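You operate a simulated robot arm through the tools that you are given. There is no shell and no other tool.

Carry out the task below with a simulated robot arm. There is one attempt and no reset: what you move stays moved.

JOB
Lay the tabbed sheet in the small carton, close it and tape it.
Fine: sheet from the wide green tray, flat and square; all four flaps, short before long; tape on the seam: one strip from the white plate, pressed on with the blue pad; pad put down again beside the plate; nothing else goes in, the plain sheet and the bags stay. Set down upright: blue pad.

It is judged by the outcome, as a careful person would: the job done as asked, and still so three seconds after it is handed in. It fails if anything else is knocked over, pushed out of place, dropped, spilled or broken. Flat cloth is picked up by pressing the open fingertips on it (5 to 10 N) and closing them slowly along it; thin cloth reads only 2 to 8 mm in the jaws.

ROBOT AND FRAMES
A 7-joint arm with a two-finger parallel gripper, fixed in place. Base frame: the origin is at the foot of the arm, x ahead of it, y to its left, z up. Lengths are in mm, angles in rad, forces in N, time in s.
Its first joint turns from -2.304 to 2.304 rad. Payload 3.91 kg.
The TCP is the grasp point between the finger pads, 30 mm short of the fingertips. In the tool frame z runs along the fingers and y along their closing line. Largest opening 110 mm; finger width 20, thickness 10; the body of the gripper, 48 by 112 mm, starts 55 mm behind the TCP.
Orientation is that of the tool frame in the base frame, as a unit quaternion [x, y, z, w]. With the fingers straight down and closing along the base's y, the tool's x points along the base's -x, its y along +y and its z along -z.

CONTROLS
- The arm moves only by the tool jog_arm. Its argument "increments" is a list of rows, each a list of 7 numbers: the shift along the tool's x, y, z in cm, then the turn, a rotation vector about the tool's x, y, z in rad, then the gripper command, from -1 (fully open) to 1 (shut), values between in proportion. In form: [[dx, dy, dz, rx, ry, rz, grip], ...]. A call has 1 to 20 rows; each row shifts and turns the commanded pose from where the row before left it, along the tool's axes as they then stand. Rows are played at 5 a second. More than 50 mm and 0.15 rad between two rows, or a gripper value outside its range, and nothing of the call is played. Where a pose cannot be reached the arm comes as near as it can. A force on the tool above 40 N (or 10 N above the force at the start of the call, whichever is more), or a blocked arm, ends the call early, and 0.2 s more pass. Each finger travels about 108 mm/s and halts on what it meets, pressing with about 27 N; the grip force reading is that of the motor and also rises with nothing between the fingers. The clock runs only during rows and for 0.2 s after the last one: add rows that do not move to give the fingers time. It gives the time, the measured TCP pose, the force on the tool (base axes), the opening and the grip force at its end, in the units of the frame above (readings bear some noise), with the torque about the TCP (base axes, N m) and any sound that the robot's microphone picked up.
- Cameras (640 x 400 px; columns grow to the right, rows downward): "scene" is fixed at [401.8, -649.8, 1375.3]; the picture's right is [0.97, 0.24, 0.00], its down [0.07, -0.27, -0.96] and it looks along [-0.23, 0.93, -0.27] (base axes); focal length 363 px, centre (320, 200). "wrist" rides on the gripper at [72, 17, -103] in the tool frame; the picture's right is [-0.23, 0.97, 0.00], its down [-0.76, -0.18, -0.62] and it looks along [-0.61, -0.14, 0.78] (tool axes); focal length 222 px, centre (320, 200). There is no depth. A picture from a camera that has moved, and an enlarged one, comes with that camera's place and axes in the base frame and with its lens.
- snapshot(camera): a new picture of that camera. No time passes.
- inspect(camera, box): a new picture of the part [left, top, right, bottom] of that camera's present view, enlarged. No time passes.
- job_done(): hands the job in; it is judged then, once.

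Nothing tells you positions but the pictures and the camera data. Unless the task says otherwise, let go and move clear before handing in.

The tools are called after "Request:" as a command line: name --pt "numbers of a row" for each row, then --argument value for the rest, lists and objects as JSON in quotes. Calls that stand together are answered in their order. jog_arm: Moves the arm, as the interface text tells. Its arguments: {"type":"object","properties":{"increments":{"type":"array","items":{"type":"array","items":{"type":"number"}}}},"required":["increments"]} The other tools are called the same way: snapshot (camera) takes a picture; inspect (camera, box) takes an enlarged picture of a part of a camera's view; job_done () hands the job in.

At the start:

```text
time_s: 0.0
position: [116.8, 679.9, 1200.0]
orientation: [0.0, 1.0, 0.0, 0.0]
wrist_force: [-0.4, -0.5, 0.1]
wrist_torque: [-0.01, 0.01, -0.04]
opening: 109.7
gripper_force: 0.0
```

scene: 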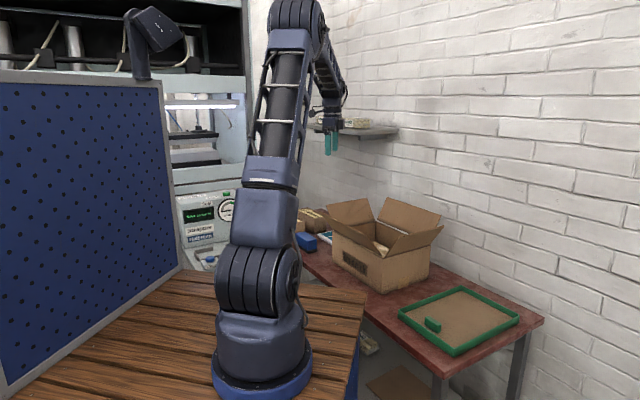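
wrist: 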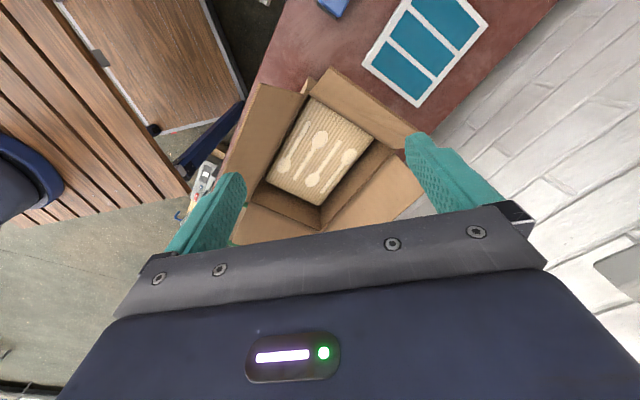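

I see the arm raised over a table against the brick wall. An open carton, a green tray, a blue pad and a white plate with blue strips are on the table, and I'll look closer before moving.

Request:
inspect --camera "scene" --box '[280, 170, 560, 370]'

Request:
inspect --camera "wrist" --box '[180, 0, 560, 240]'

Request:
inspect --camera "scene" --box '[280, 180, 400, 260]'

```text
2.00 times, centred on (420, 270) of scene
camera zoom: at [401.8, -649.8, 1375.3], right [0.97, 0.24, 0.0], down [0.07, -0.27, -0.96], along [-0.23, 0.93, -0.27], focal length 725 px, centre (120, 60)
```

zoom: 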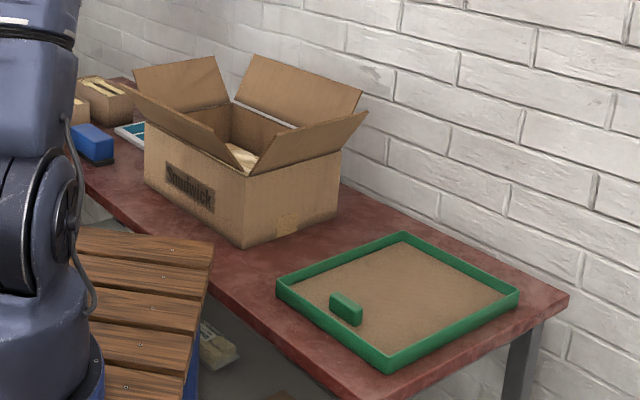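

```text
1.67 times, centred on (370, 120) of wrist
camera zoom: at [44.1, 693.2, 1303.7], right [0.23, 0.97, 0.0], down [0.76, -0.18, 0.62], along [0.61, -0.14, -0.78], focal length 370 px, centre (237, 333)
```

zoom: 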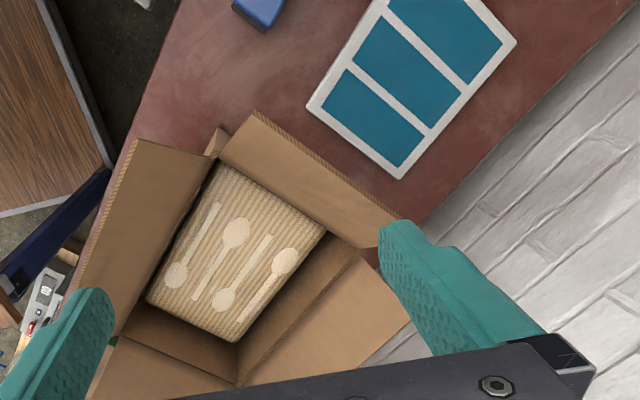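

```text
5.00 times, centred on (340, 220) of scene
camera zoom: at [401.8, -649.8, 1375.3], right [0.97, 0.24, 0.0], down [0.07, -0.27, -0.96], along [-0.23, 0.93, -0.27], focal length 1813 px, centre (220, 100)
```

zoom: 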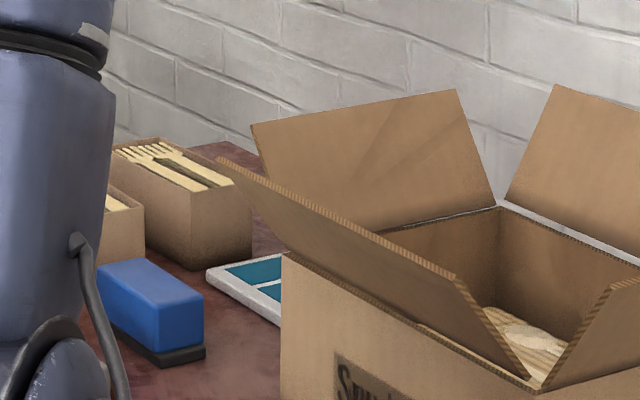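

I take the table top to be around z = 750 in the base frame. I'm enlarging more parts of the view (shelf, tray, table front) to place the remaining objects before any motion.

Request:
inspect --camera "scene" --box '[280, 80, 420, 170]'

Request:
inspect --camera "scene" --box '[380, 260, 560, 372]'

Request:
inspect --camera "scene" --box '[310, 190, 450, 300]'

Request:
inspect --camera "scene" --box '[160, 240, 400, 400]'

Request:
inspect --camera "scene" --box '[140, 180, 320, 290]'

```text
4.44 times, centred on (350, 125) of scene
camera zoom: at [401.8, -649.8, 1375.3], right [0.97, 0.24, 0.0], down [0.07, -0.27, -0.96], along [-0.23, 0.93, -0.27], focal length 1612 px, centre (187, 533)
```

zoom: 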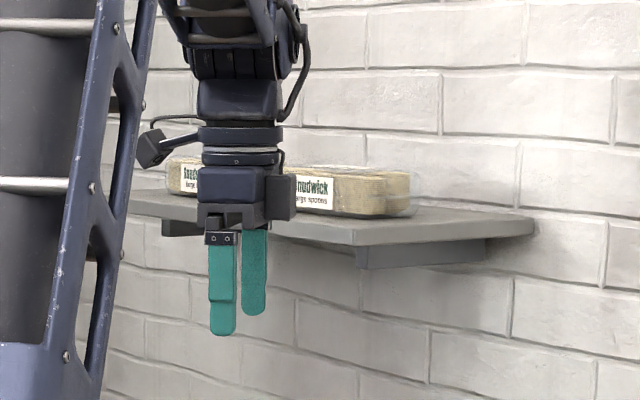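

```text
3.56 times, centred on (470, 316) of scene
camera zoom: at [401.8, -649.8, 1375.3], right [0.97, 0.24, 0.0], down [0.07, -0.27, -0.96], along [-0.23, 0.93, -0.27], focal length 1289 px, centre (-213, -212)
```

zoom: 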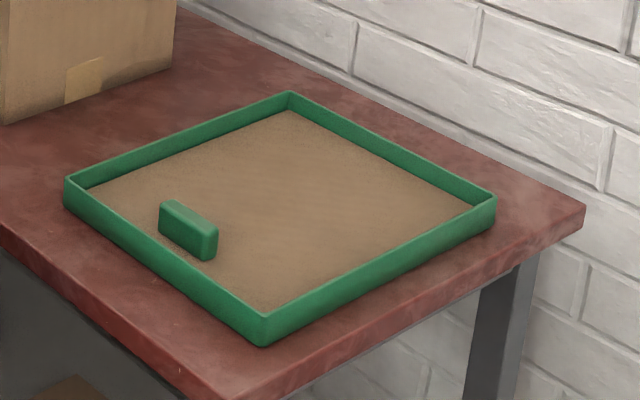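

```text
3.64 times, centred on (380, 245) of scene
camera zoom: at [401.8, -649.8, 1375.3], right [0.97, 0.24, 0.0], down [0.07, -0.27, -0.96], along [-0.23, 0.93, -0.27], focal length 1319 px, centre (102, 36)
```

zoom: 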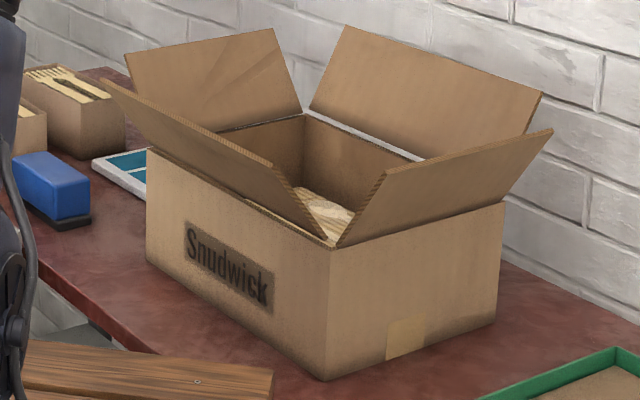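

```text
2.50 times, centred on (280, 320) of scene
camera zoom: at [401.8, -649.8, 1375.3], right [0.97, 0.24, 0.0], down [0.07, -0.27, -0.96], along [-0.23, 0.93, -0.27], focal length 907 px, centre (420, -100)
```

zoom: 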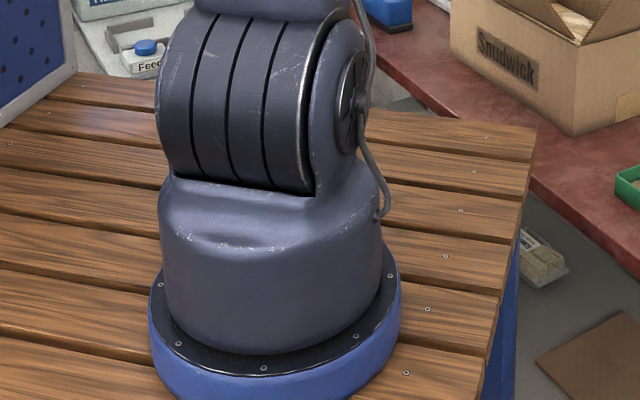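

```text
3.56 times, centred on (230, 235) of scene
camera zoom: at [401.8, -649.8, 1375.3], right [0.97, 0.24, 0.0], down [0.07, -0.27, -0.96], along [-0.23, 0.93, -0.27], focal length 1289 px, centre (640, 76)
```

zoom: 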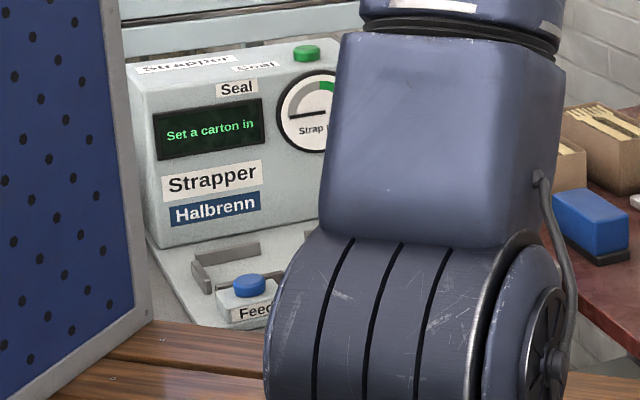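

The carton, labelled Snudwick, stands near (250, 600), the tray near (580, 370) and the plate near (130, 880). I'll fly at safe height over to the tray to look at it with the wrist camera.

Request:
jog_arm --pt "-3.5 -3.3 0 0 0 0 -1" --pt "-3.5 -3.3 0 0 0 0 -1" --pt "-3.5 -3.3 0 0 0 0 -1" --pt "-3.5 -3.3 0 0 0 0 -1" --pt "-3.5 -3.3 0 0 0 0 -1" --pt "-3.5 -3.3 0 0 0 0 -1" --pt "-3.5 -3.3 0 0 0 0 -1" --pt "-3.5 -3.3 0 0 0 0 -1" --pt "0 0 0 0 0 0 -1" --pt "0 0 0 0 0 0 -1"

Request:
snapshot --camera "wrist"

Request:
snapshot --camera "scene"

```text
time_s: 2.2
position: [396.9, 413.8, 1200.0]
orientation: [0.0, 1.0, 0.0, 0.0]
wrist_force: [-0.4, 0.3, 0.4]
wrist_torque: [0.01, 0.02, -0.02]
opening: 109.9
gripper_force: 0.1
```

```text
taken
camera wrist: at [324.6, 428.5, 1303.4], right [0.23, 0.97, 0.0], down [0.76, -0.18, 0.62], along [0.61, -0.14, -0.78], focal length 222 px, centre (320, 200)
```

wrist: 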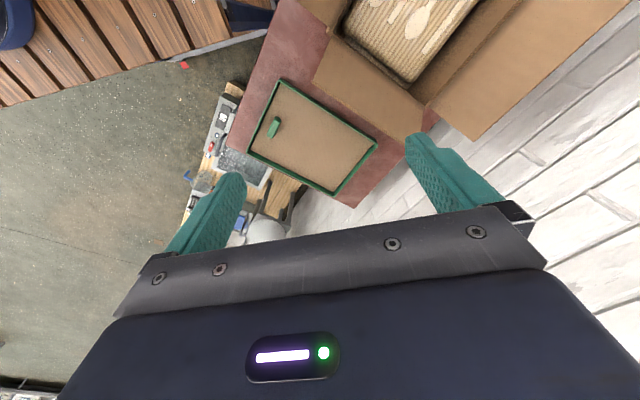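

```text
taken
```

scene: 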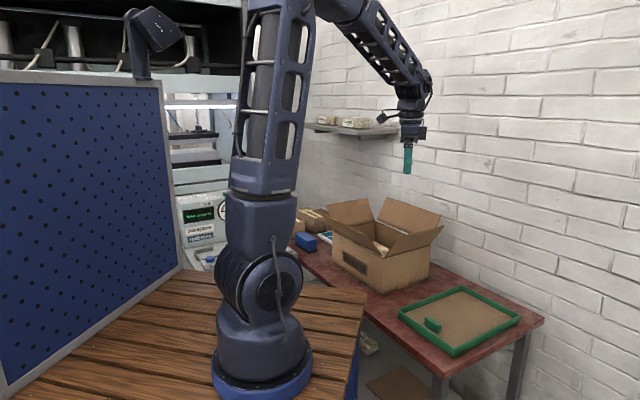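

The tray with its sheet and a green tab on it is visible under the gripper. I'll enlarge this to triangulate.

Request:
inspect --camera "wrist" --box '[220, 60, 420, 220]'

Request:
inspect --camera "wrist" --box '[280, 0, 560, 160]'

```text
2.50 times, centred on (320, 140) of wrist
camera zoom: at [324.6, 428.5, 1303.4], right [0.23, 0.97, 0.0], down [0.76, -0.18, 0.62], along [0.61, -0.14, -0.78], focal length 555 px, centre (320, 350)
```

zoom: 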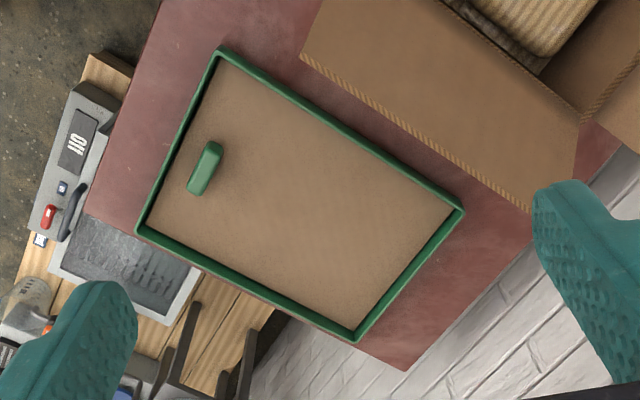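

```text
2.29 times, centred on (420, 80) of wrist
camera zoom: at [324.6, 428.5, 1303.4], right [0.23, 0.97, 0.0], down [0.76, -0.18, 0.62], along [0.61, -0.14, -0.78], focal length 508 px, centre (91, 474)
```

zoom: 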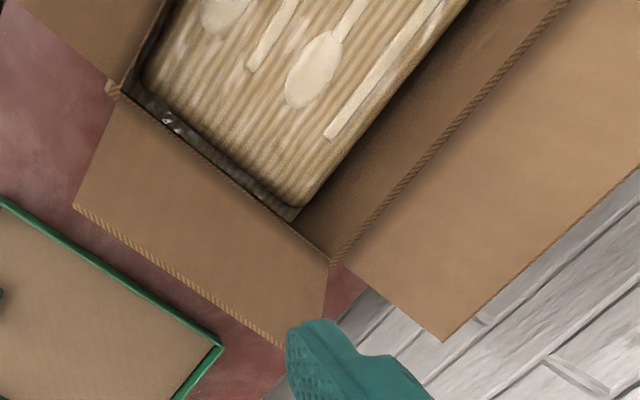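

The geometry is consistent between cameras: the table top is at about z = 749, and the tray rim is about 280 x 200 mm at 45° with a green tab at about (494, 273). The carton is about 287 x 213 mm with its rim near z = 880. Next I'll look at the shelf and the surroundings of the plate.

Request:
inspect --camera "scene" --box '[290, 95, 410, 165]'

Request:
inspect --camera "scene" --box '[350, 330, 450, 400]'

Request:
inspect --camera "scene" --box '[285, 195, 385, 255]'

Request:
inspect --camera "wrist" --box '[140, 60, 320, 250]'

```text
5.33 times, centred on (350, 130) of scene
camera zoom: at [401.8, -649.8, 1375.3], right [0.97, 0.24, 0.0], down [0.07, -0.27, -0.96], along [-0.23, 0.93, -0.27], focal length 1934 px, centre (160, 573)
```

zoom: 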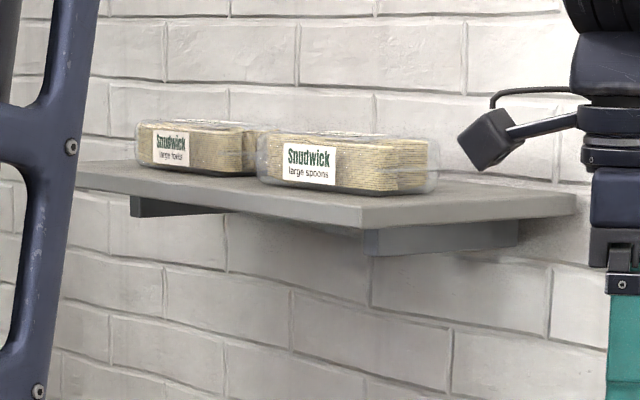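

```text
5.71 times, centred on (400, 365) of scene
camera zoom: at [401.8, -649.8, 1375.3], right [0.97, 0.24, 0.0], down [0.07, -0.27, -0.96], along [-0.23, 0.93, -0.27], focal length 2072 px, centre (-137, -743)
```

zoom: 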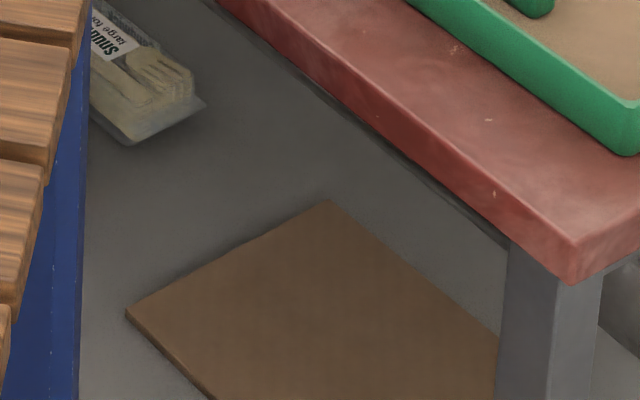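

```text
6.40 times, centred on (335, 225) of scene
camera zoom: at [401.8, -649.8, 1375.3], right [0.97, 0.24, 0.0], down [0.07, -0.27, -0.96], along [-0.23, 0.93, -0.27], focal length 2321 px, centre (224, 40)
```

zoom: 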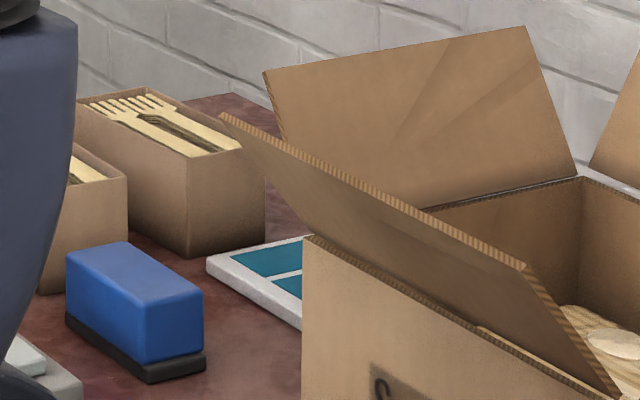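

```text
2.11 times, centred on (230, 155) of wrist
camera zoom: at [324.6, 428.5, 1303.4], right [0.23, 0.97, 0.0], down [0.76, -0.18, 0.62], along [0.61, -0.14, -0.78], focal length 468 px, centre (510, 295)
```

zoom: 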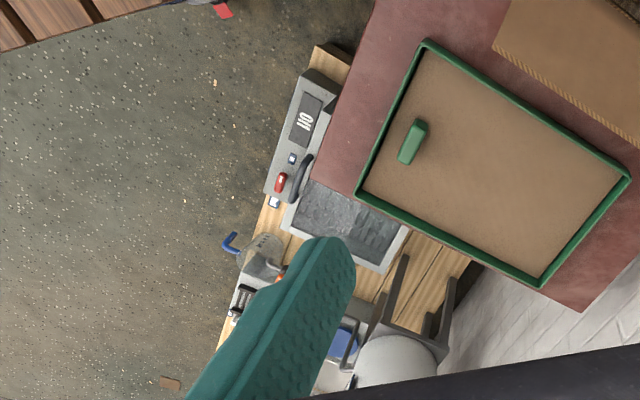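

The plain sheet and a bag lie on the lower board, and two bags are on the wall shelf. That shelf's top is at about z = 1253 and it overhangs the plate, so I must come in below it. I'll move toward the plate, staying in front of the shelf, to look at the tape and pad.

Request:
jog_arm --pt "3.97 2.36 0 0 0 0 -1" --pt "3.97 2.36 0 0 0 0 -1" --pt "3.97 2.36 0 0 0 0 -1" --pt "3.97 2.36 0 0 0 0 -1" --pt "3.97 2.36 0 0 0 0 -1" --pt "3.97 2.36 0 0 0 0 -1" --pt "3.97 2.36 0 0 0 0 -1" --pt "3.97 2.36 0 0 0 0 -1" --pt "3.97 2.36 0 0 0 0 -1" --pt "3.97 2.36 0 0 0 0 -1" --pt "0 0 4 0 0 0 -1" --pt "0 0 4 0 0 0 -1" --pt "0 0 4 0 0 0 -1" --pt "0 0 0 0 0 0 -1" --pt "0 0 0 0 0 0 -1"

Request:
snapshot --camera "wrist"

Request:
snapshot --camera "scene"

```text
time_s: 5.4
position: [-1.9, 650.6, 1078.5]
orientation: [0.0, 1.0, 0.0, 0.0]
wrist_force: [-0.2, -0.3, 0.7]
wrist_torque: [0.01, 0.04, 0.0]
opening: 109.9
gripper_force: 0.1
```

```text
taken
camera wrist: at [-74.0, 664.7, 1183.5], right [0.23, 0.97, 0.0], down [0.76, -0.18, 0.62], along [0.61, -0.14, -0.78], focal length 222 px, centre (320, 200)
```

wrist: 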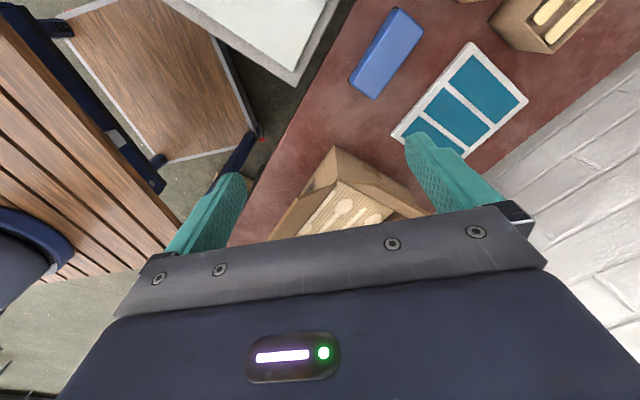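

```text
taken
```

scene: 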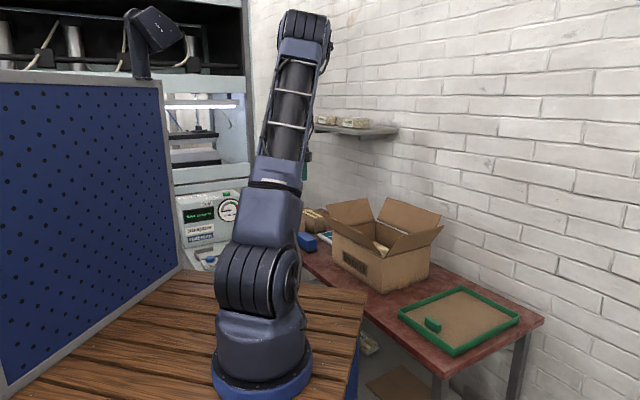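

The plate shows three teal strips, with the blue pad beside it and the fork boxes beyond. I'm zooming in on them.

Request:
inspect --camera "wrist" --box '[330, 0, 570, 160]'

Request:
inspect --camera "wrist" --box '[380, 30, 540, 165]'

Request:
inspect --camera "wrist" --box '[320, 0, 440, 110]'

Request:
inspect --camera "wrist" --box '[230, 120, 440, 250]'

```text
2.50 times, centred on (450, 80) of wrist
camera zoom: at [-74.0, 664.7, 1183.5], right [0.23, 0.97, 0.0], down [0.76, -0.18, 0.62], along [0.61, -0.14, -0.78], focal length 555 px, centre (-5, 500)
```

zoom: 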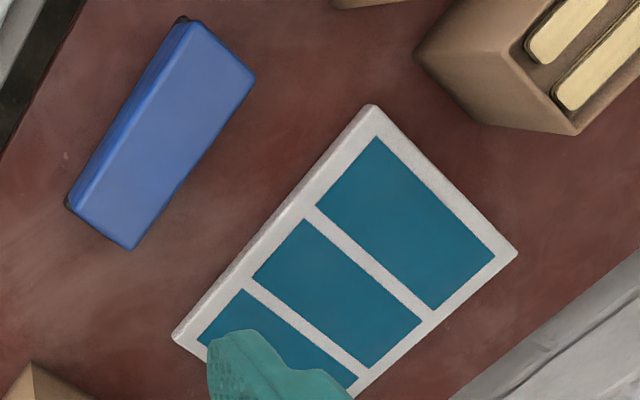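

```text
2.96 times, centred on (460, 98) of wrist
camera zoom: at [-74.0, 664.7, 1183.5], right [0.23, 0.97, 0.0], down [0.76, -0.18, 0.62], along [0.61, -0.14, -0.78], focal length 658 px, centre (-95, 504)
```

zoom: 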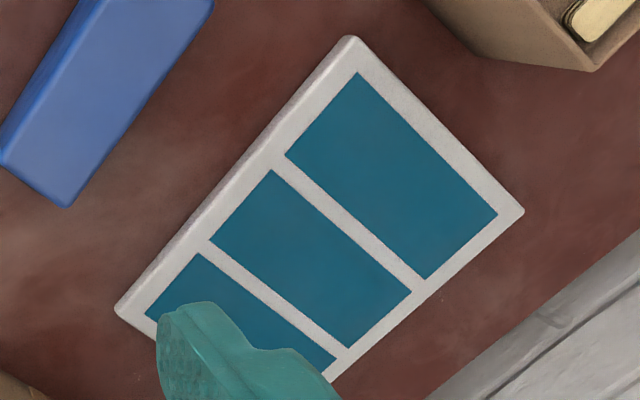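

```text
3.64 times, centred on (380, 55) of wrist
camera zoom: at [-74.0, 664.7, 1183.5], right [0.23, 0.97, 0.0], down [0.76, -0.18, 0.62], along [0.61, -0.14, -0.78], focal length 808 px, centre (102, 727)
```

zoom: 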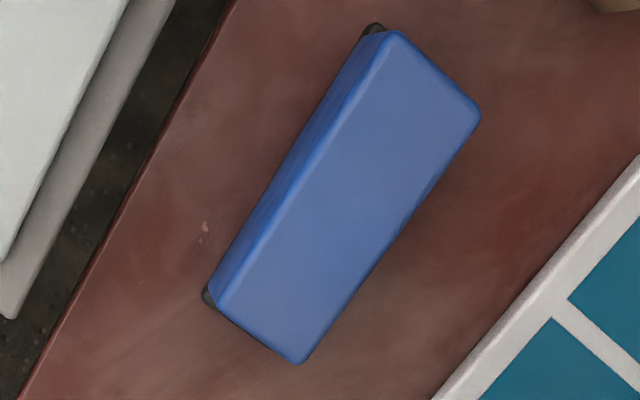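

```text
3.05 times, centred on (335, 185) of wrist
camera zoom: at [-74.0, 664.7, 1183.5], right [0.23, 0.97, 0.0], down [0.76, -0.18, 0.62], along [0.61, -0.14, -0.78], focal length 677 px, centre (274, 246)
```

zoom: 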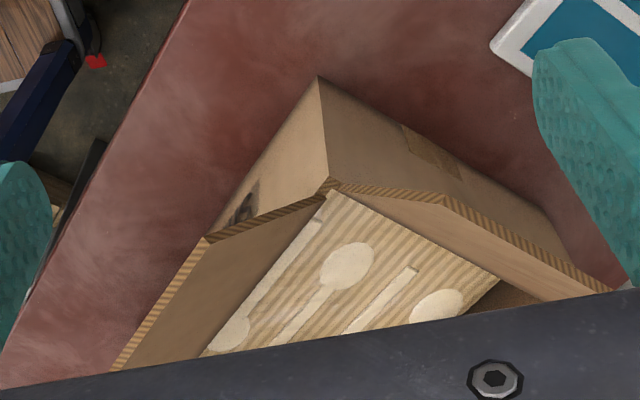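

The plate carries three teal strips of about 137 x 47 mm, the nearest centred near (167, 848). The blue pad is about 102 x 44 x 55 mm at (-11, 748), and everything lies at 45°. I'll start with the sheet: fly above its tab, turn the tool 45° and look closely.

Request:
jog_arm --pt "-3.815 -2.908 0 0 0 0 -1" --pt "-3.815 -2.908 0 0 0 0 -1" --pt "-3.815 -2.908 0 0 0 0 -1" --pt "-3.815 -2.908 0 0 0 0 -1" --pt "-3.815 -2.908 0 0 0 0 -1" --pt "-3.815 -2.908 0 0 0 0 -1" --pt "-3.815 -2.908 0 0 0 0 -1" --pt "-3.815 -2.908 0 0 0 0 -1" --pt "-3.815 -2.908 0 0 0 0 -1" --pt "-3.815 -2.908 0 0 0 0 -1" --pt "-3.815 -2.908 0 0 0 0 -1" --pt "-3.815 -2.908 0 0 0 0 -1" --pt "-3.815 -2.908 0 0 0 0 -1" --pt "0 0 0 0 0 0.131 -1" --pt "0 0 0 0 0 0.131 -1" --pt "0 0 0 0 0 0.131 -1" --pt "0 0 0 0 0 0.131 -1" --pt "0 0 0 0 0 0.131 -1" --pt "0 0 0 0 0 0.1304 -1" --pt "0 0 0 0 0 0 -1"

Request:
snapshot --camera "wrist"

Request:
snapshot --camera "scene"

```text
time_s: 9.6
position: [493.9, 271.6, 1080.1]
orientation: [0.384, 0.923, 0.0, -0.001]
wrist_force: [-0.6, -0.2, -0.2]
wrist_torque: [0.0, 0.01, -0.01]
opening: 110.0
gripper_force: 0.0
```

```text
taken
camera wrist: at [455.2, 332.9, 1183.9], right [0.85, 0.53, 0.0], down [0.41, -0.67, 0.62], along [0.33, -0.53, -0.78], focal length 222 px, centre (320, 200)
```

wrist: 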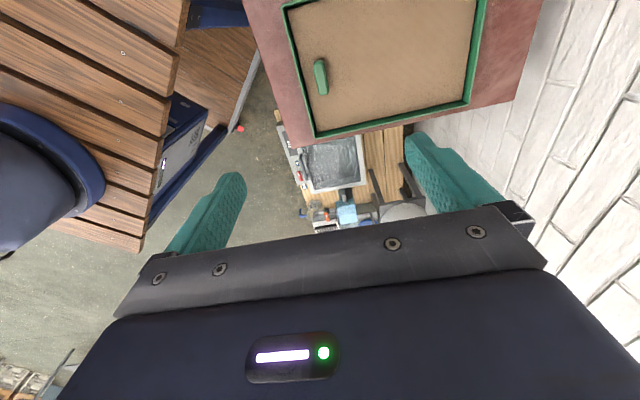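

```text
taken
```

scene: 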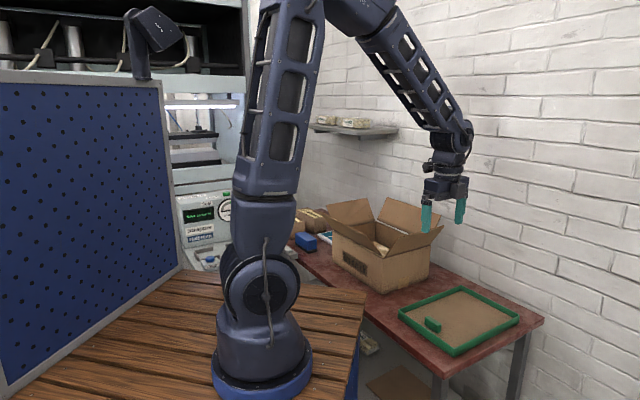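

The tool is now at 45° over the tab. I'm zooming in on the tab and sheet for an exact fix.

Request:
inspect --camera "wrist" --box '[280, 0, 500, 140]'

Request:
inspect --camera "wrist" --box '[290, 40, 370, 120]'

```text
2.86 times, centred on (390, 70) of wrist
camera zoom: at [455.2, 332.9, 1183.9], right [0.85, 0.53, 0.0], down [0.41, -0.67, 0.62], along [0.33, -0.53, -0.78], focal length 635 px, centre (120, 571)
```

zoom: 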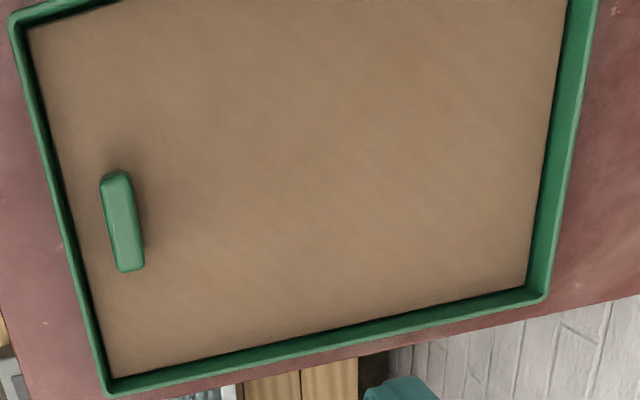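

```text
5.00 times, centred on (330, 80) of wrist
camera zoom: at [455.2, 332.9, 1183.9], right [0.85, 0.53, 0.0], down [0.41, -0.67, 0.62], along [0.33, -0.53, -0.78], focal length 1111 px, centre (270, 800)
```

zoom: 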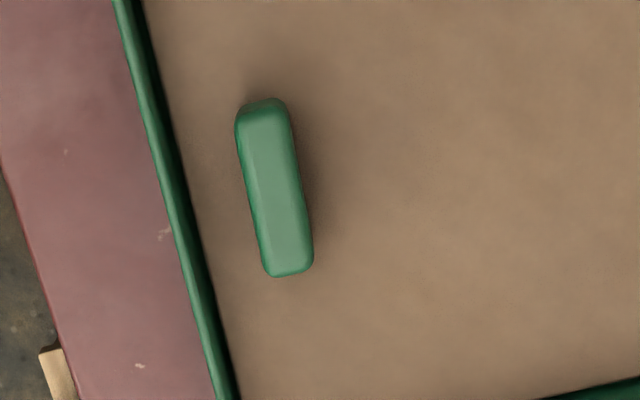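

The tab's centre is near (494, 274) with its top at about z = 776 and about 14 mm thick; the sheet's yaw matches the tool. I'll narrow the jaws to about 28 mm so the fingers fit between the tab and the tray rim, then descend part way and re-check.

Request:
jog_arm --pt "0 0 0 0 0 0 0.49" --pt "0 0 0 0 0 0 0.49" --pt "0 0 0 0 0 0 0.49" --pt "0 0 0 0 0 0 0.49"

Request:
jog_arm --pt "0 0 4 0 0 0 0.49" --pt "0 0 4 0 0 0 0.49" --pt "0 0 4 0 0 0 0.49" --pt "0 0 4 0 0 0 0.49" --pt "0 0 2 0 0 0 0.49" --pt "0 0 0 0 0 0 0.49" --pt "0 0 0 0 0 0 0.49"

Request:
snapshot --camera "wrist"

Request:
snapshot --camera "scene"

```text
time_s: 10.6
position: [494.9, 271.2, 1079.8]
orientation: [0.383, 0.924, 0.0, 0.0]
wrist_force: [0.3, -0.8, -0.4]
wrist_torque: [-0.03, -0.02, 0.02]
opening: 28.0
gripper_force: 0.0
```

```text
time_s: 12.2
position: [495.2, 271.9, 900.6]
orientation: [0.384, 0.924, -0.001, 0.001]
wrist_force: [-0.8, -0.4, 0.4]
wrist_torque: [0.01, 0.02, 0.0]
opening: 28.4
gripper_force: 0.1
```

```text
taken
camera wrist: at [455.4, 333.0, 1003.4], right [0.85, 0.53, 0.0], down [0.41, -0.66, 0.62], along [0.33, -0.53, -0.78], focal length 222 px, centre (320, 200)
```

wrist: 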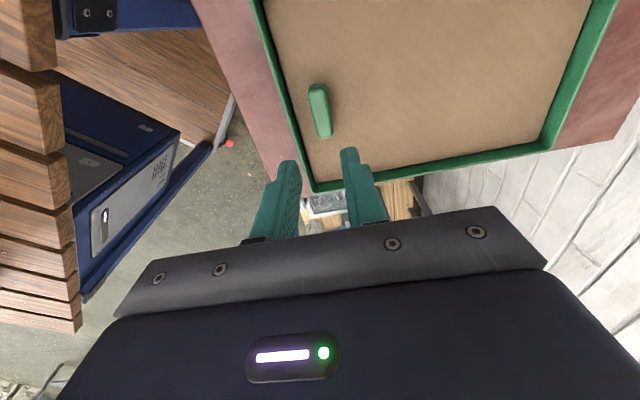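

```text
taken
```

scene: 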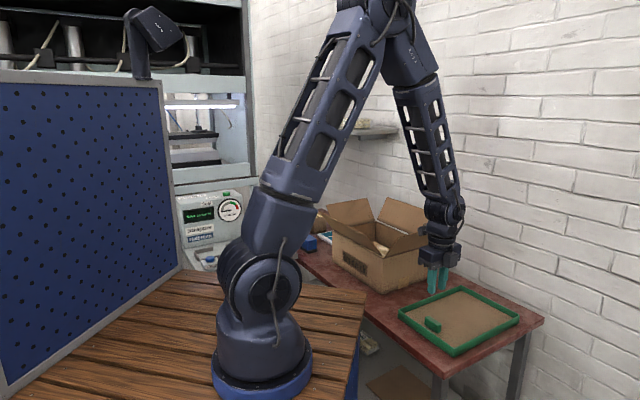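

Request:
inspect --camera "wrist" --box '[250, 60, 410, 200]'

Request:
inspect --camera "scene" --box '[390, 240, 530, 360]'

```text
2.86 times, centred on (330, 130) of wrist
camera zoom: at [455.4, 333.0, 1003.4], right [0.85, 0.53, 0.0], down [0.41, -0.66, 0.62], along [0.33, -0.53, -0.78], focal length 635 px, centre (291, 400)
```

zoom: 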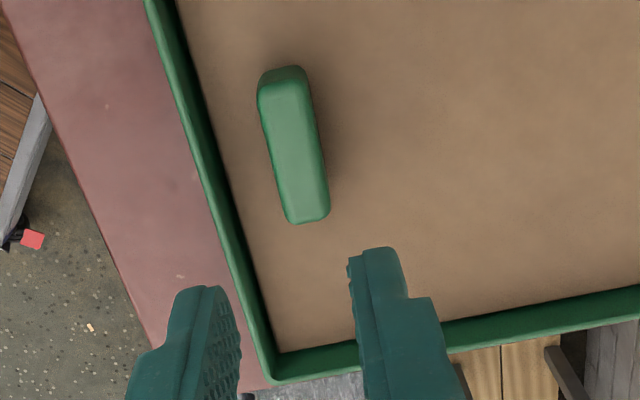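

```text
3.33 times, centred on (460, 300) of scene
camera zoom: at [401.8, -649.8, 1375.3], right [0.97, 0.24, 0.0], down [0.07, -0.27, -0.96], along [-0.23, 0.93, -0.27], focal length 1209 px, centre (-147, -133)
```

zoom: 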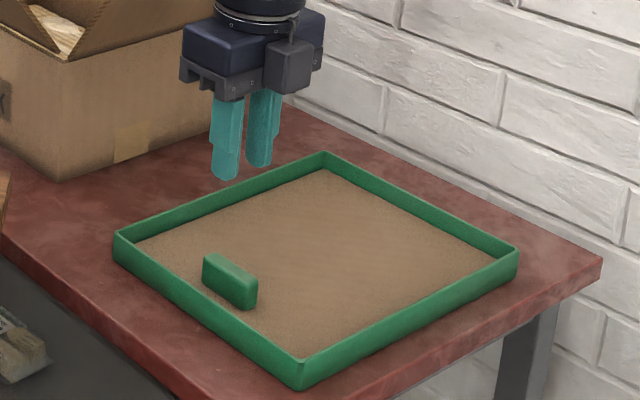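

The tab centre computes to about (493.5, 275), within 3 mm of the TCP. I'll correct that and descend until the tips are about 20 mm below the tab's top.

Request:
jog_arm --pt "0.3 0.1 2.5 0 0 0 0.49" --pt "0 0 2.5 0 0 0 0.49" --pt "0 0 2.5 0 0 0 0.49" --pt "0 0 1.5 0 0 0 0.49" --pt "0 0 1.0 0 0 0 0.49" --pt "0 0 0 0 0 0 0.49"

Request:
snapshot --camera "wrist"

Request:
inspect --camera "scene" --box '[400, 280, 480, 340]'

```text
time_s: 13.6
position: [493.3, 276.4, 801.1]
orientation: [0.382, 0.924, 0.0, -0.001]
wrist_force: [0.7, 0.1, -0.6]
wrist_torque: [0.02, 0.0, 0.0]
opening: 28.1
gripper_force: 0.0
```

```text
taken
camera wrist: at [454.4, 336.2, 903.7], right [0.85, 0.53, 0.0], down [0.41, -0.66, 0.62], along [0.33, -0.53, -0.78], focal length 222 px, centre (320, 200)
```

wrist: 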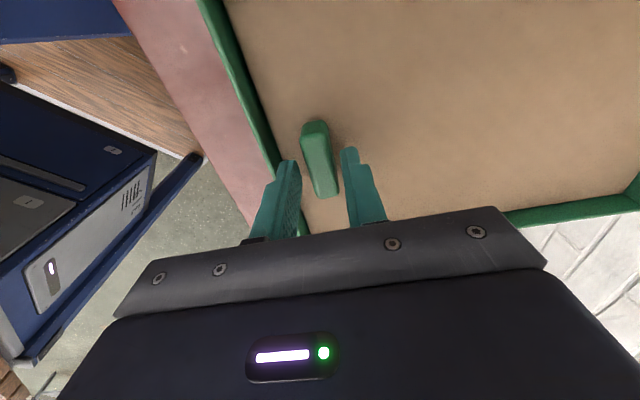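

```text
6.67 times, centred on (440, 310) of scene
camera zoom: at [401.8, -649.8, 1375.3], right [0.97, 0.24, 0.0], down [0.07, -0.27, -0.96], along [-0.23, 0.93, -0.27], focal length 2418 px, centre (-480, -533)
```

zoom: 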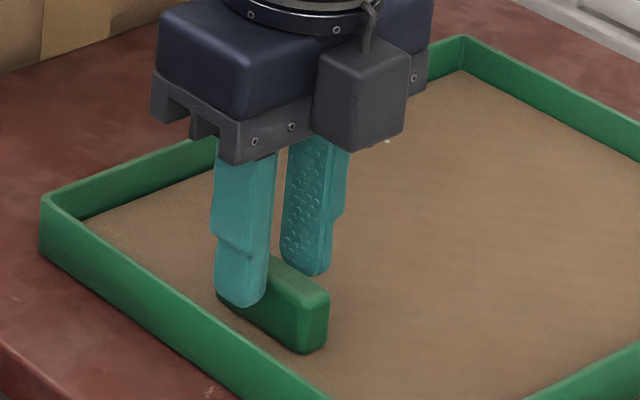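

Request:
inspect --camera "wrist" --box '[270, 100, 390, 240]'

```text
2.86 times, centred on (330, 170) of wrist
camera zoom: at [454.4, 336.2, 903.7], right [0.85, 0.53, 0.0], down [0.41, -0.66, 0.62], along [0.33, -0.53, -0.78], focal length 635 px, centre (291, 286)
```

zoom: 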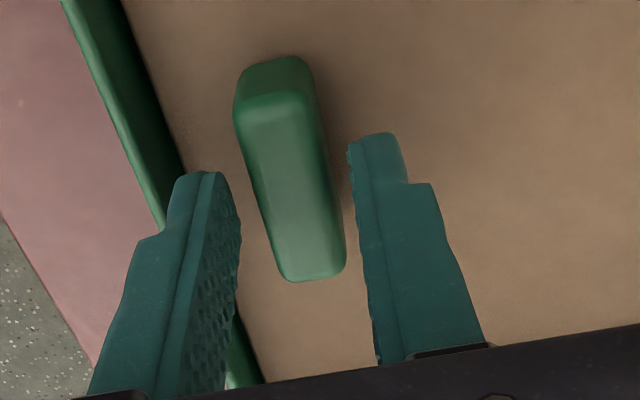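

The fingers straddle the tab within 1 mm. I'll go down another 11 mm and close gently on the tab.

Request:
jog_arm --pt "0 0 0.4 0 0 0 0.49" --pt "0 0 0.4 0 0 0 0.49" --pt "0 0 0.3 0 0 0 0.49" --pt "0 0 0 0 0 0 0.49" --pt "0 0 0 0 0 0 0.6" --pt "0 0 0 0 0 0 0.7" --pt "0 0 0 0 0 0 0.8" --pt "0 0 0 0 0 0 1" --pt "0 0 0 0 0 0 1" --pt "0 0 0 0 0 0 1"

Request:
snapshot --camera "wrist"

Request:
inspect --camera "scene" --box '[400, 270, 520, 350]'

```text
time_s: 15.8
position: [493.9, 276.1, 789.7]
orientation: [0.383, 0.924, 0.0, 0.0]
wrist_force: [1.5, -0.3, 2.2]
wrist_torque: [-0.02, -0.04, 0.02]
opening: 17.1
gripper_force: 26.6
```

```text
taken
camera wrist: at [454.0, 335.8, 893.0], right [0.85, 0.53, 0.0], down [0.41, -0.66, 0.62], along [0.33, -0.53, -0.78], focal length 222 px, centre (320, 200)
```

wrist: 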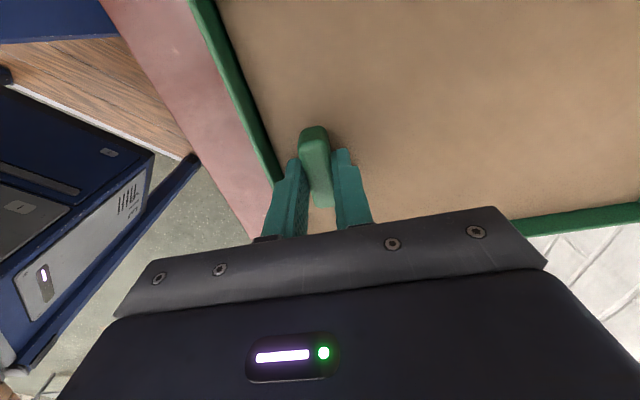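

```text
5.00 times, centred on (460, 310) of scene
camera zoom: at [401.8, -649.8, 1375.3], right [0.97, 0.24, 0.0], down [0.07, -0.27, -0.96], along [-0.23, 0.93, -0.27], focal length 1813 px, centre (-380, -350)
```

zoom: 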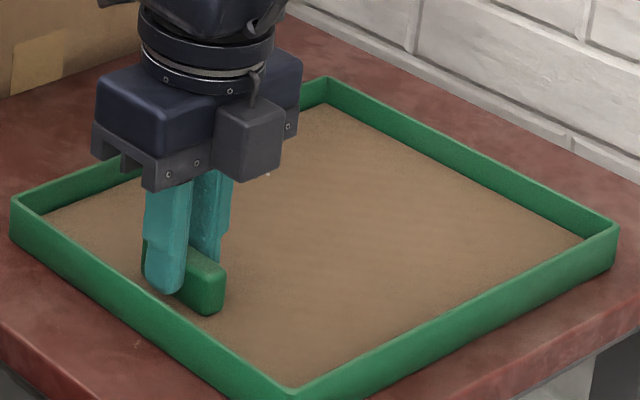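

The tab is held at 17 mm opening with about 27 N. I'll lift slowly and watch how the sheet behaves.

Request:
jog_arm --pt "0 0 -0.4 0 0 0 1" --pt "0 0 -0.6 0 0 0 1" --pt "0 0 -1 0 0 0 1" --pt "0 0 -1 0 0 0 1" --pt "0 0 -1 0 0 0 1" --pt "0 0 0 0 0 0 1" --pt "0 0 0 0 0 0 1"

Request:
snapshot --camera "wrist"

Request:
inspect --camera "scene" --box '[390, 250, 540, 360]'

```text
time_s: 17.4
position: [492.7, 274.8, 829.6]
orientation: [0.382, 0.924, -0.001, 0.001]
wrist_force: [0.0, -0.1, -0.3]
wrist_torque: [0.01, -0.01, -0.02]
opening: 0.0
gripper_force: 27.2
```

```text
taken
camera wrist: at [453.9, 335.8, 932.3], right [0.85, 0.53, 0.0], down [0.41, -0.66, 0.62], along [0.33, -0.53, -0.78], focal length 222 px, centre (320, 200)
```

wrist: 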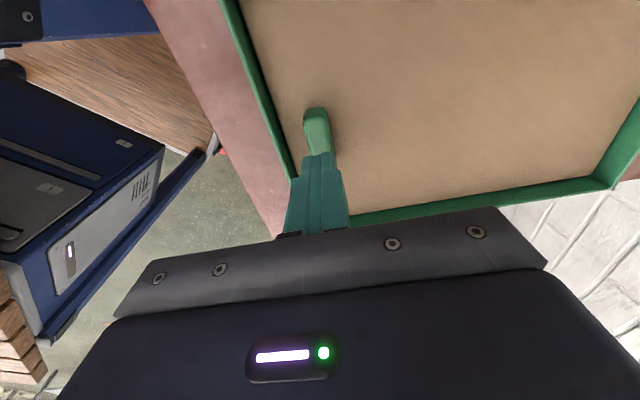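

```text
3.64 times, centred on (465, 305) of scene
camera zoom: at [401.8, -649.8, 1375.3], right [0.97, 0.24, 0.0], down [0.07, -0.27, -0.96], along [-0.23, 0.93, -0.27], focal length 1319 px, centre (-207, -182)
```

zoom: 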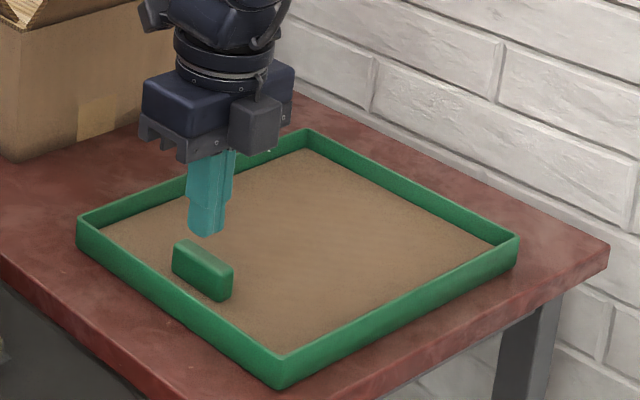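

The jaws slipped off the tab on lifting, and the sheet is still flat in the tray. I'll open again and check the tab's position before gripping deeper.

Request:
jog_arm --pt "0 0 0 0 0 0 0.49" --pt "0 0 0 0 0 0 0.49" --pt "0 0 0 0 0 0 0.49"

Request:
inspect --camera "wrist" --box '[250, 80, 410, 220]'

Request:
inspect --camera "wrist" --box '[220, 0, 640, 240]'

Request:
inspect --camera "scene" --box '[420, 280, 480, 330]'

```text
time_s: 18.2
position: [492.0, 274.7, 828.6]
orientation: [0.383, 0.924, 0.0, 0.0]
wrist_force: [-0.4, -0.6, 0.3]
wrist_torque: [0.01, 0.0, -0.01]
opening: 28.2
gripper_force: 0.0
```

```text
2.86 times, centred on (330, 150) of wrist
camera zoom: at [453.9, 335.9, 932.2], right [0.85, 0.53, 0.0], down [0.41, -0.66, 0.62], along [0.33, -0.53, -0.78], focal length 635 px, centre (291, 343)
```

zoom: 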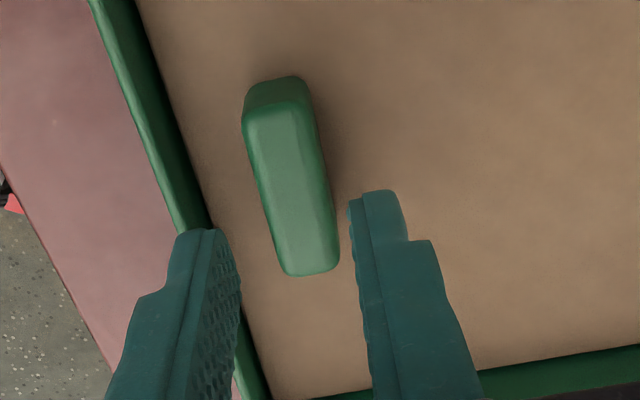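

```text
1.52 times, centred on (430, 120) of wrist
camera zoom: at [453.9, 335.9, 932.2], right [0.85, 0.53, 0.0], down [0.41, -0.66, 0.62], along [0.33, -0.53, -0.78], focal length 338 px, centre (152, 322)
```

zoom: 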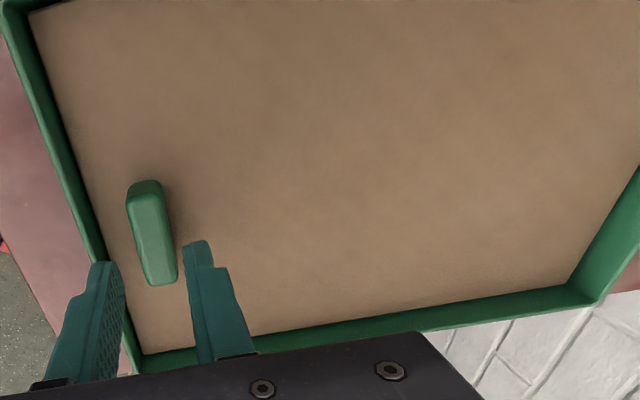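

```text
8.00 times, centred on (450, 305) of scene
camera zoom: at [401.8, -649.8, 1375.3], right [0.97, 0.24, 0.0], down [0.07, -0.27, -0.96], along [-0.23, 0.93, -0.27], focal length 2901 px, centre (-720, -640)
```

zoom: 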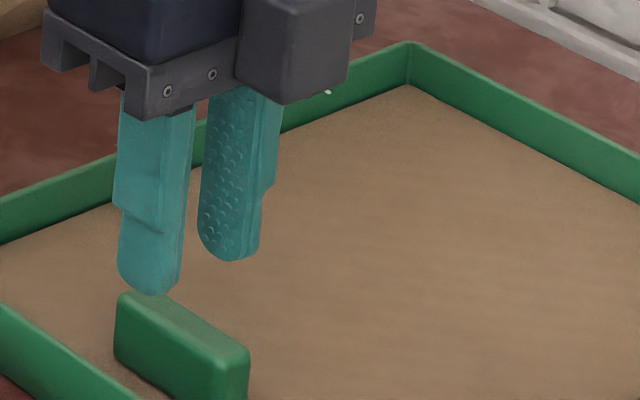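

The tab stands about 23 mm high (top about 776, sheet surface about 753). I'll go down to the sheet surface for maximum engagement, close, and test with a very small lift.

Request:
jog_arm --pt "0 0.1 1.5 0 0 0 0.49" --pt "0 0 1.5 0 0 0 0.49" --pt "0 0 0.8 0 0 0 0.49" --pt "0 0 0.3 0 0 0 0.49" --pt "0 0 0.2 0 0 0 0.49" --pt "0 0 0 0 0 0 0.49"

```text
time_s: 19.6
position: [494.8, 275.0, 786.6]
orientation: [0.382, 0.924, 0.0, 0.0]
wrist_force: [0.3, 0.6, 0.4]
wrist_torque: [0.0, 0.01, 0.02]
opening: 27.8
gripper_force: 0.1
```

Request:
jog_arm --pt "0 0 0.1 0 0 0 0.49" --pt "0 0 0.1 0 0 0 0.49" --pt "0 0 0.1 0 0 0 0.49" --pt "0 0 0 0 0 0 0.49"

```text
time_s: 20.6
position: [493.7, 276.6, 784.2]
orientation: [0.383, 0.924, 0.0, 0.0]
wrist_force: [0.3, -1.0, 0.2]
wrist_torque: [0.01, -0.01, 0.0]
opening: 28.3
gripper_force: 0.1
```

There's no contact with the sheet yet, so I'll continue down in 1 mm steps until I feel it.

Request:
jog_arm --pt "0 0 0.1 0 0 0 0.49" --pt "0 0 0.1 0 0 0 0.49" --pt "0 0 0 0 0 0 0.49"

Request:
inspect --camera "scene" --box '[410, 280, 480, 340]'

Request:
inspect --camera "wrist" --box '[270, 110, 390, 240]'

```text
time_s: 21.5
position: [495.0, 275.8, 783.1]
orientation: [0.383, 0.924, 0.0, 0.001]
wrist_force: [-4.5, -3.9, 20.7]
wrist_torque: [-0.17, 0.16, -0.04]
opening: 28.0
gripper_force: 0.1
stopped in row 3: the force on the tool passed its limit at 41 N (the readings are from after the stop); the commanded pose is now the measured one
```

```text
6.67 times, centred on (445, 310) of scene
camera zoom: at [401.8, -649.8, 1375.3], right [0.97, 0.24, 0.0], down [0.07, -0.27, -0.96], along [-0.23, 0.93, -0.27], focal length 2418 px, centre (-513, -533)
```

zoom: 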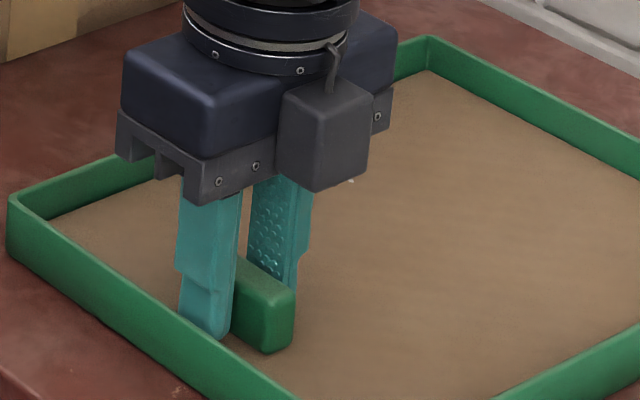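

```text
3.08 times, centred on (330, 175) of wrist
camera zoom: at [455.1, 336.7, 885.9], right [0.85, 0.53, 0.0], down [0.41, -0.67, 0.62], along [0.33, -0.53, -0.78], focal length 684 px, centre (289, 277)
```

zoom: 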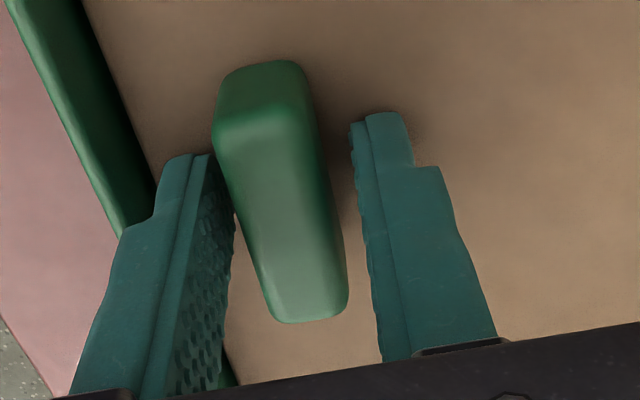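

The sheet surface is at z of about 753. I'll back off 1 mm, close on the tab, and test-lift a few millimetres.

Request:
jog_arm --pt "0 0.1 -0.1 0 0 0 0.49" --pt "0 0 0 0 0 0 0.6" --pt "0 0 0 0 0 0 0.7" --pt "0 0 0 0 0 0 0.8" --pt "0 0 0 0 0 0 1" --pt "0 0 0 0 0 0 1" --pt "0 0 0 0 0 0 1"

Request:
jog_arm --pt "0 0 -0.1 0 0 0 1" --pt "0 0 -0.1 0 0 0 1" --pt "0 0 -0.1 0 0 0 1" --pt "0 0 -0.1 0 0 0 1" --pt "0 0 0 0 0 0 1"

Request:
inspect --camera "scene" --box '[390, 250, 540, 360]'

Request:
snapshot --camera "wrist"

```text
time_s: 23.1
position: [495.1, 277.7, 782.7]
orientation: [0.384, 0.923, 0.001, 0.001]
wrist_force: [0.3, 0.1, 0.0]
wrist_torque: [-0.04, 0.07, -0.02]
opening: 17.2
gripper_force: 27.2
```

```text
time_s: 24.3
position: [495.9, 276.6, 785.3]
orientation: [0.383, 0.924, 0.0, 0.0]
wrist_force: [-0.3, 0.6, -0.4]
wrist_torque: [-0.03, 0.07, 0.02]
opening: 17.0
gripper_force: 26.7
```

```text
3.64 times, centred on (465, 305) of scene
camera zoom: at [401.8, -649.8, 1375.3], right [0.97, 0.24, 0.0], down [0.07, -0.27, -0.96], along [-0.23, 0.93, -0.27], focal length 1319 px, centre (-207, -182)
```

zoom: 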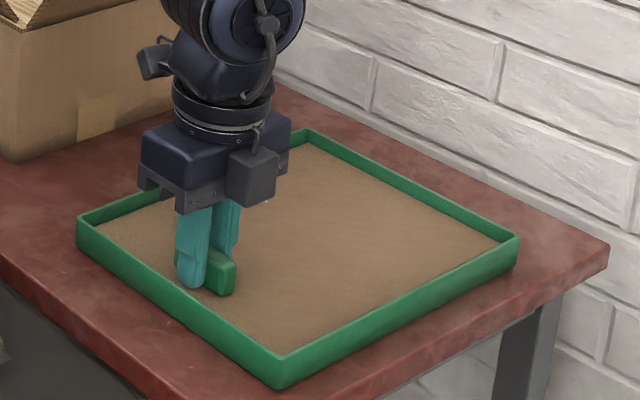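

```text
taken
camera wrist: at [456.0, 337.6, 890.5], right [0.85, 0.53, 0.0], down [0.41, -0.67, 0.62], along [0.33, -0.53, -0.78], focal length 222 px, centre (320, 200)
```

wrist: 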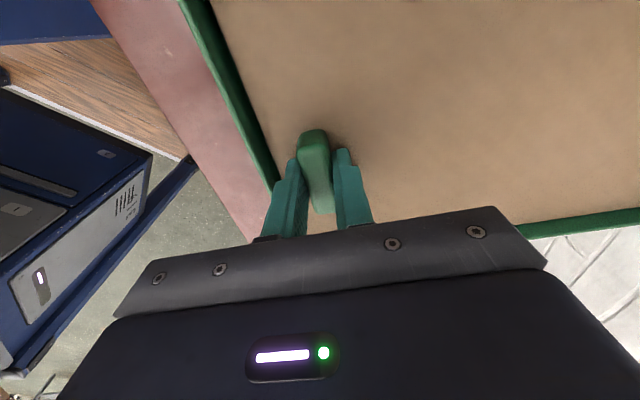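

The jaws still hold the tab. I'll continue lifting gently and check.

Request:
jog_arm --pt "0 0 -0.15 0 0 0 1" --pt "0 0 -0.15 0 0 0 1" --pt "0 0 -0.2 0 0 0 1" --pt "0 0 -0.2 0 0 0 1" --pt "0 0 -0.2 0 0 0 1" --pt "0 0 0 0 0 0 1"

Request:
inspect --camera "scene" --box '[390, 250, 540, 360]'

Request:
snapshot --camera "wrist"

```text
time_s: 25.7
position: [496.0, 277.7, 795.7]
orientation: [0.383, 0.924, 0.001, 0.0]
wrist_force: [1.1, -0.5, -1.7]
wrist_torque: [-0.05, 0.02, 0.01]
opening: 17.3
gripper_force: 27.0
```

```text
3.64 times, centred on (465, 305) of scene
camera zoom: at [401.8, -649.8, 1375.3], right [0.97, 0.24, 0.0], down [0.07, -0.27, -0.96], along [-0.23, 0.93, -0.27], focal length 1319 px, centre (-207, -182)
```

zoom: 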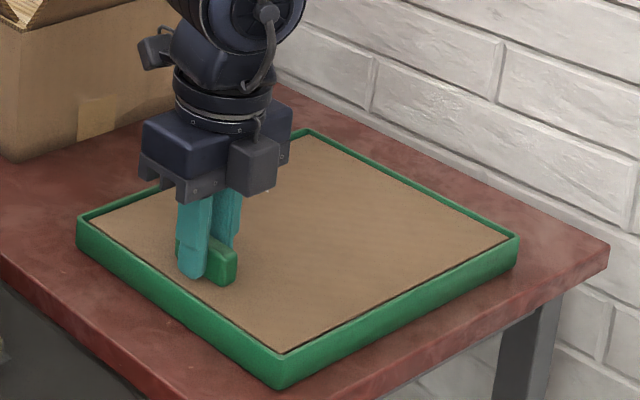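

```text
taken
camera wrist: at [456.0, 337.4, 899.2], right [0.85, 0.53, 0.0], down [0.41, -0.67, 0.62], along [0.33, -0.53, -0.78], focal length 222 px, centre (320, 200)
```

wrist: 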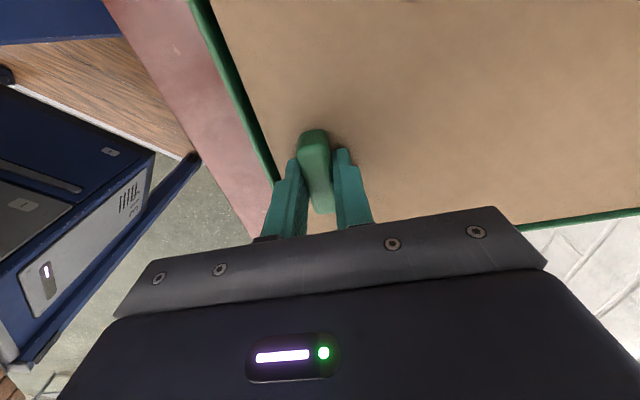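

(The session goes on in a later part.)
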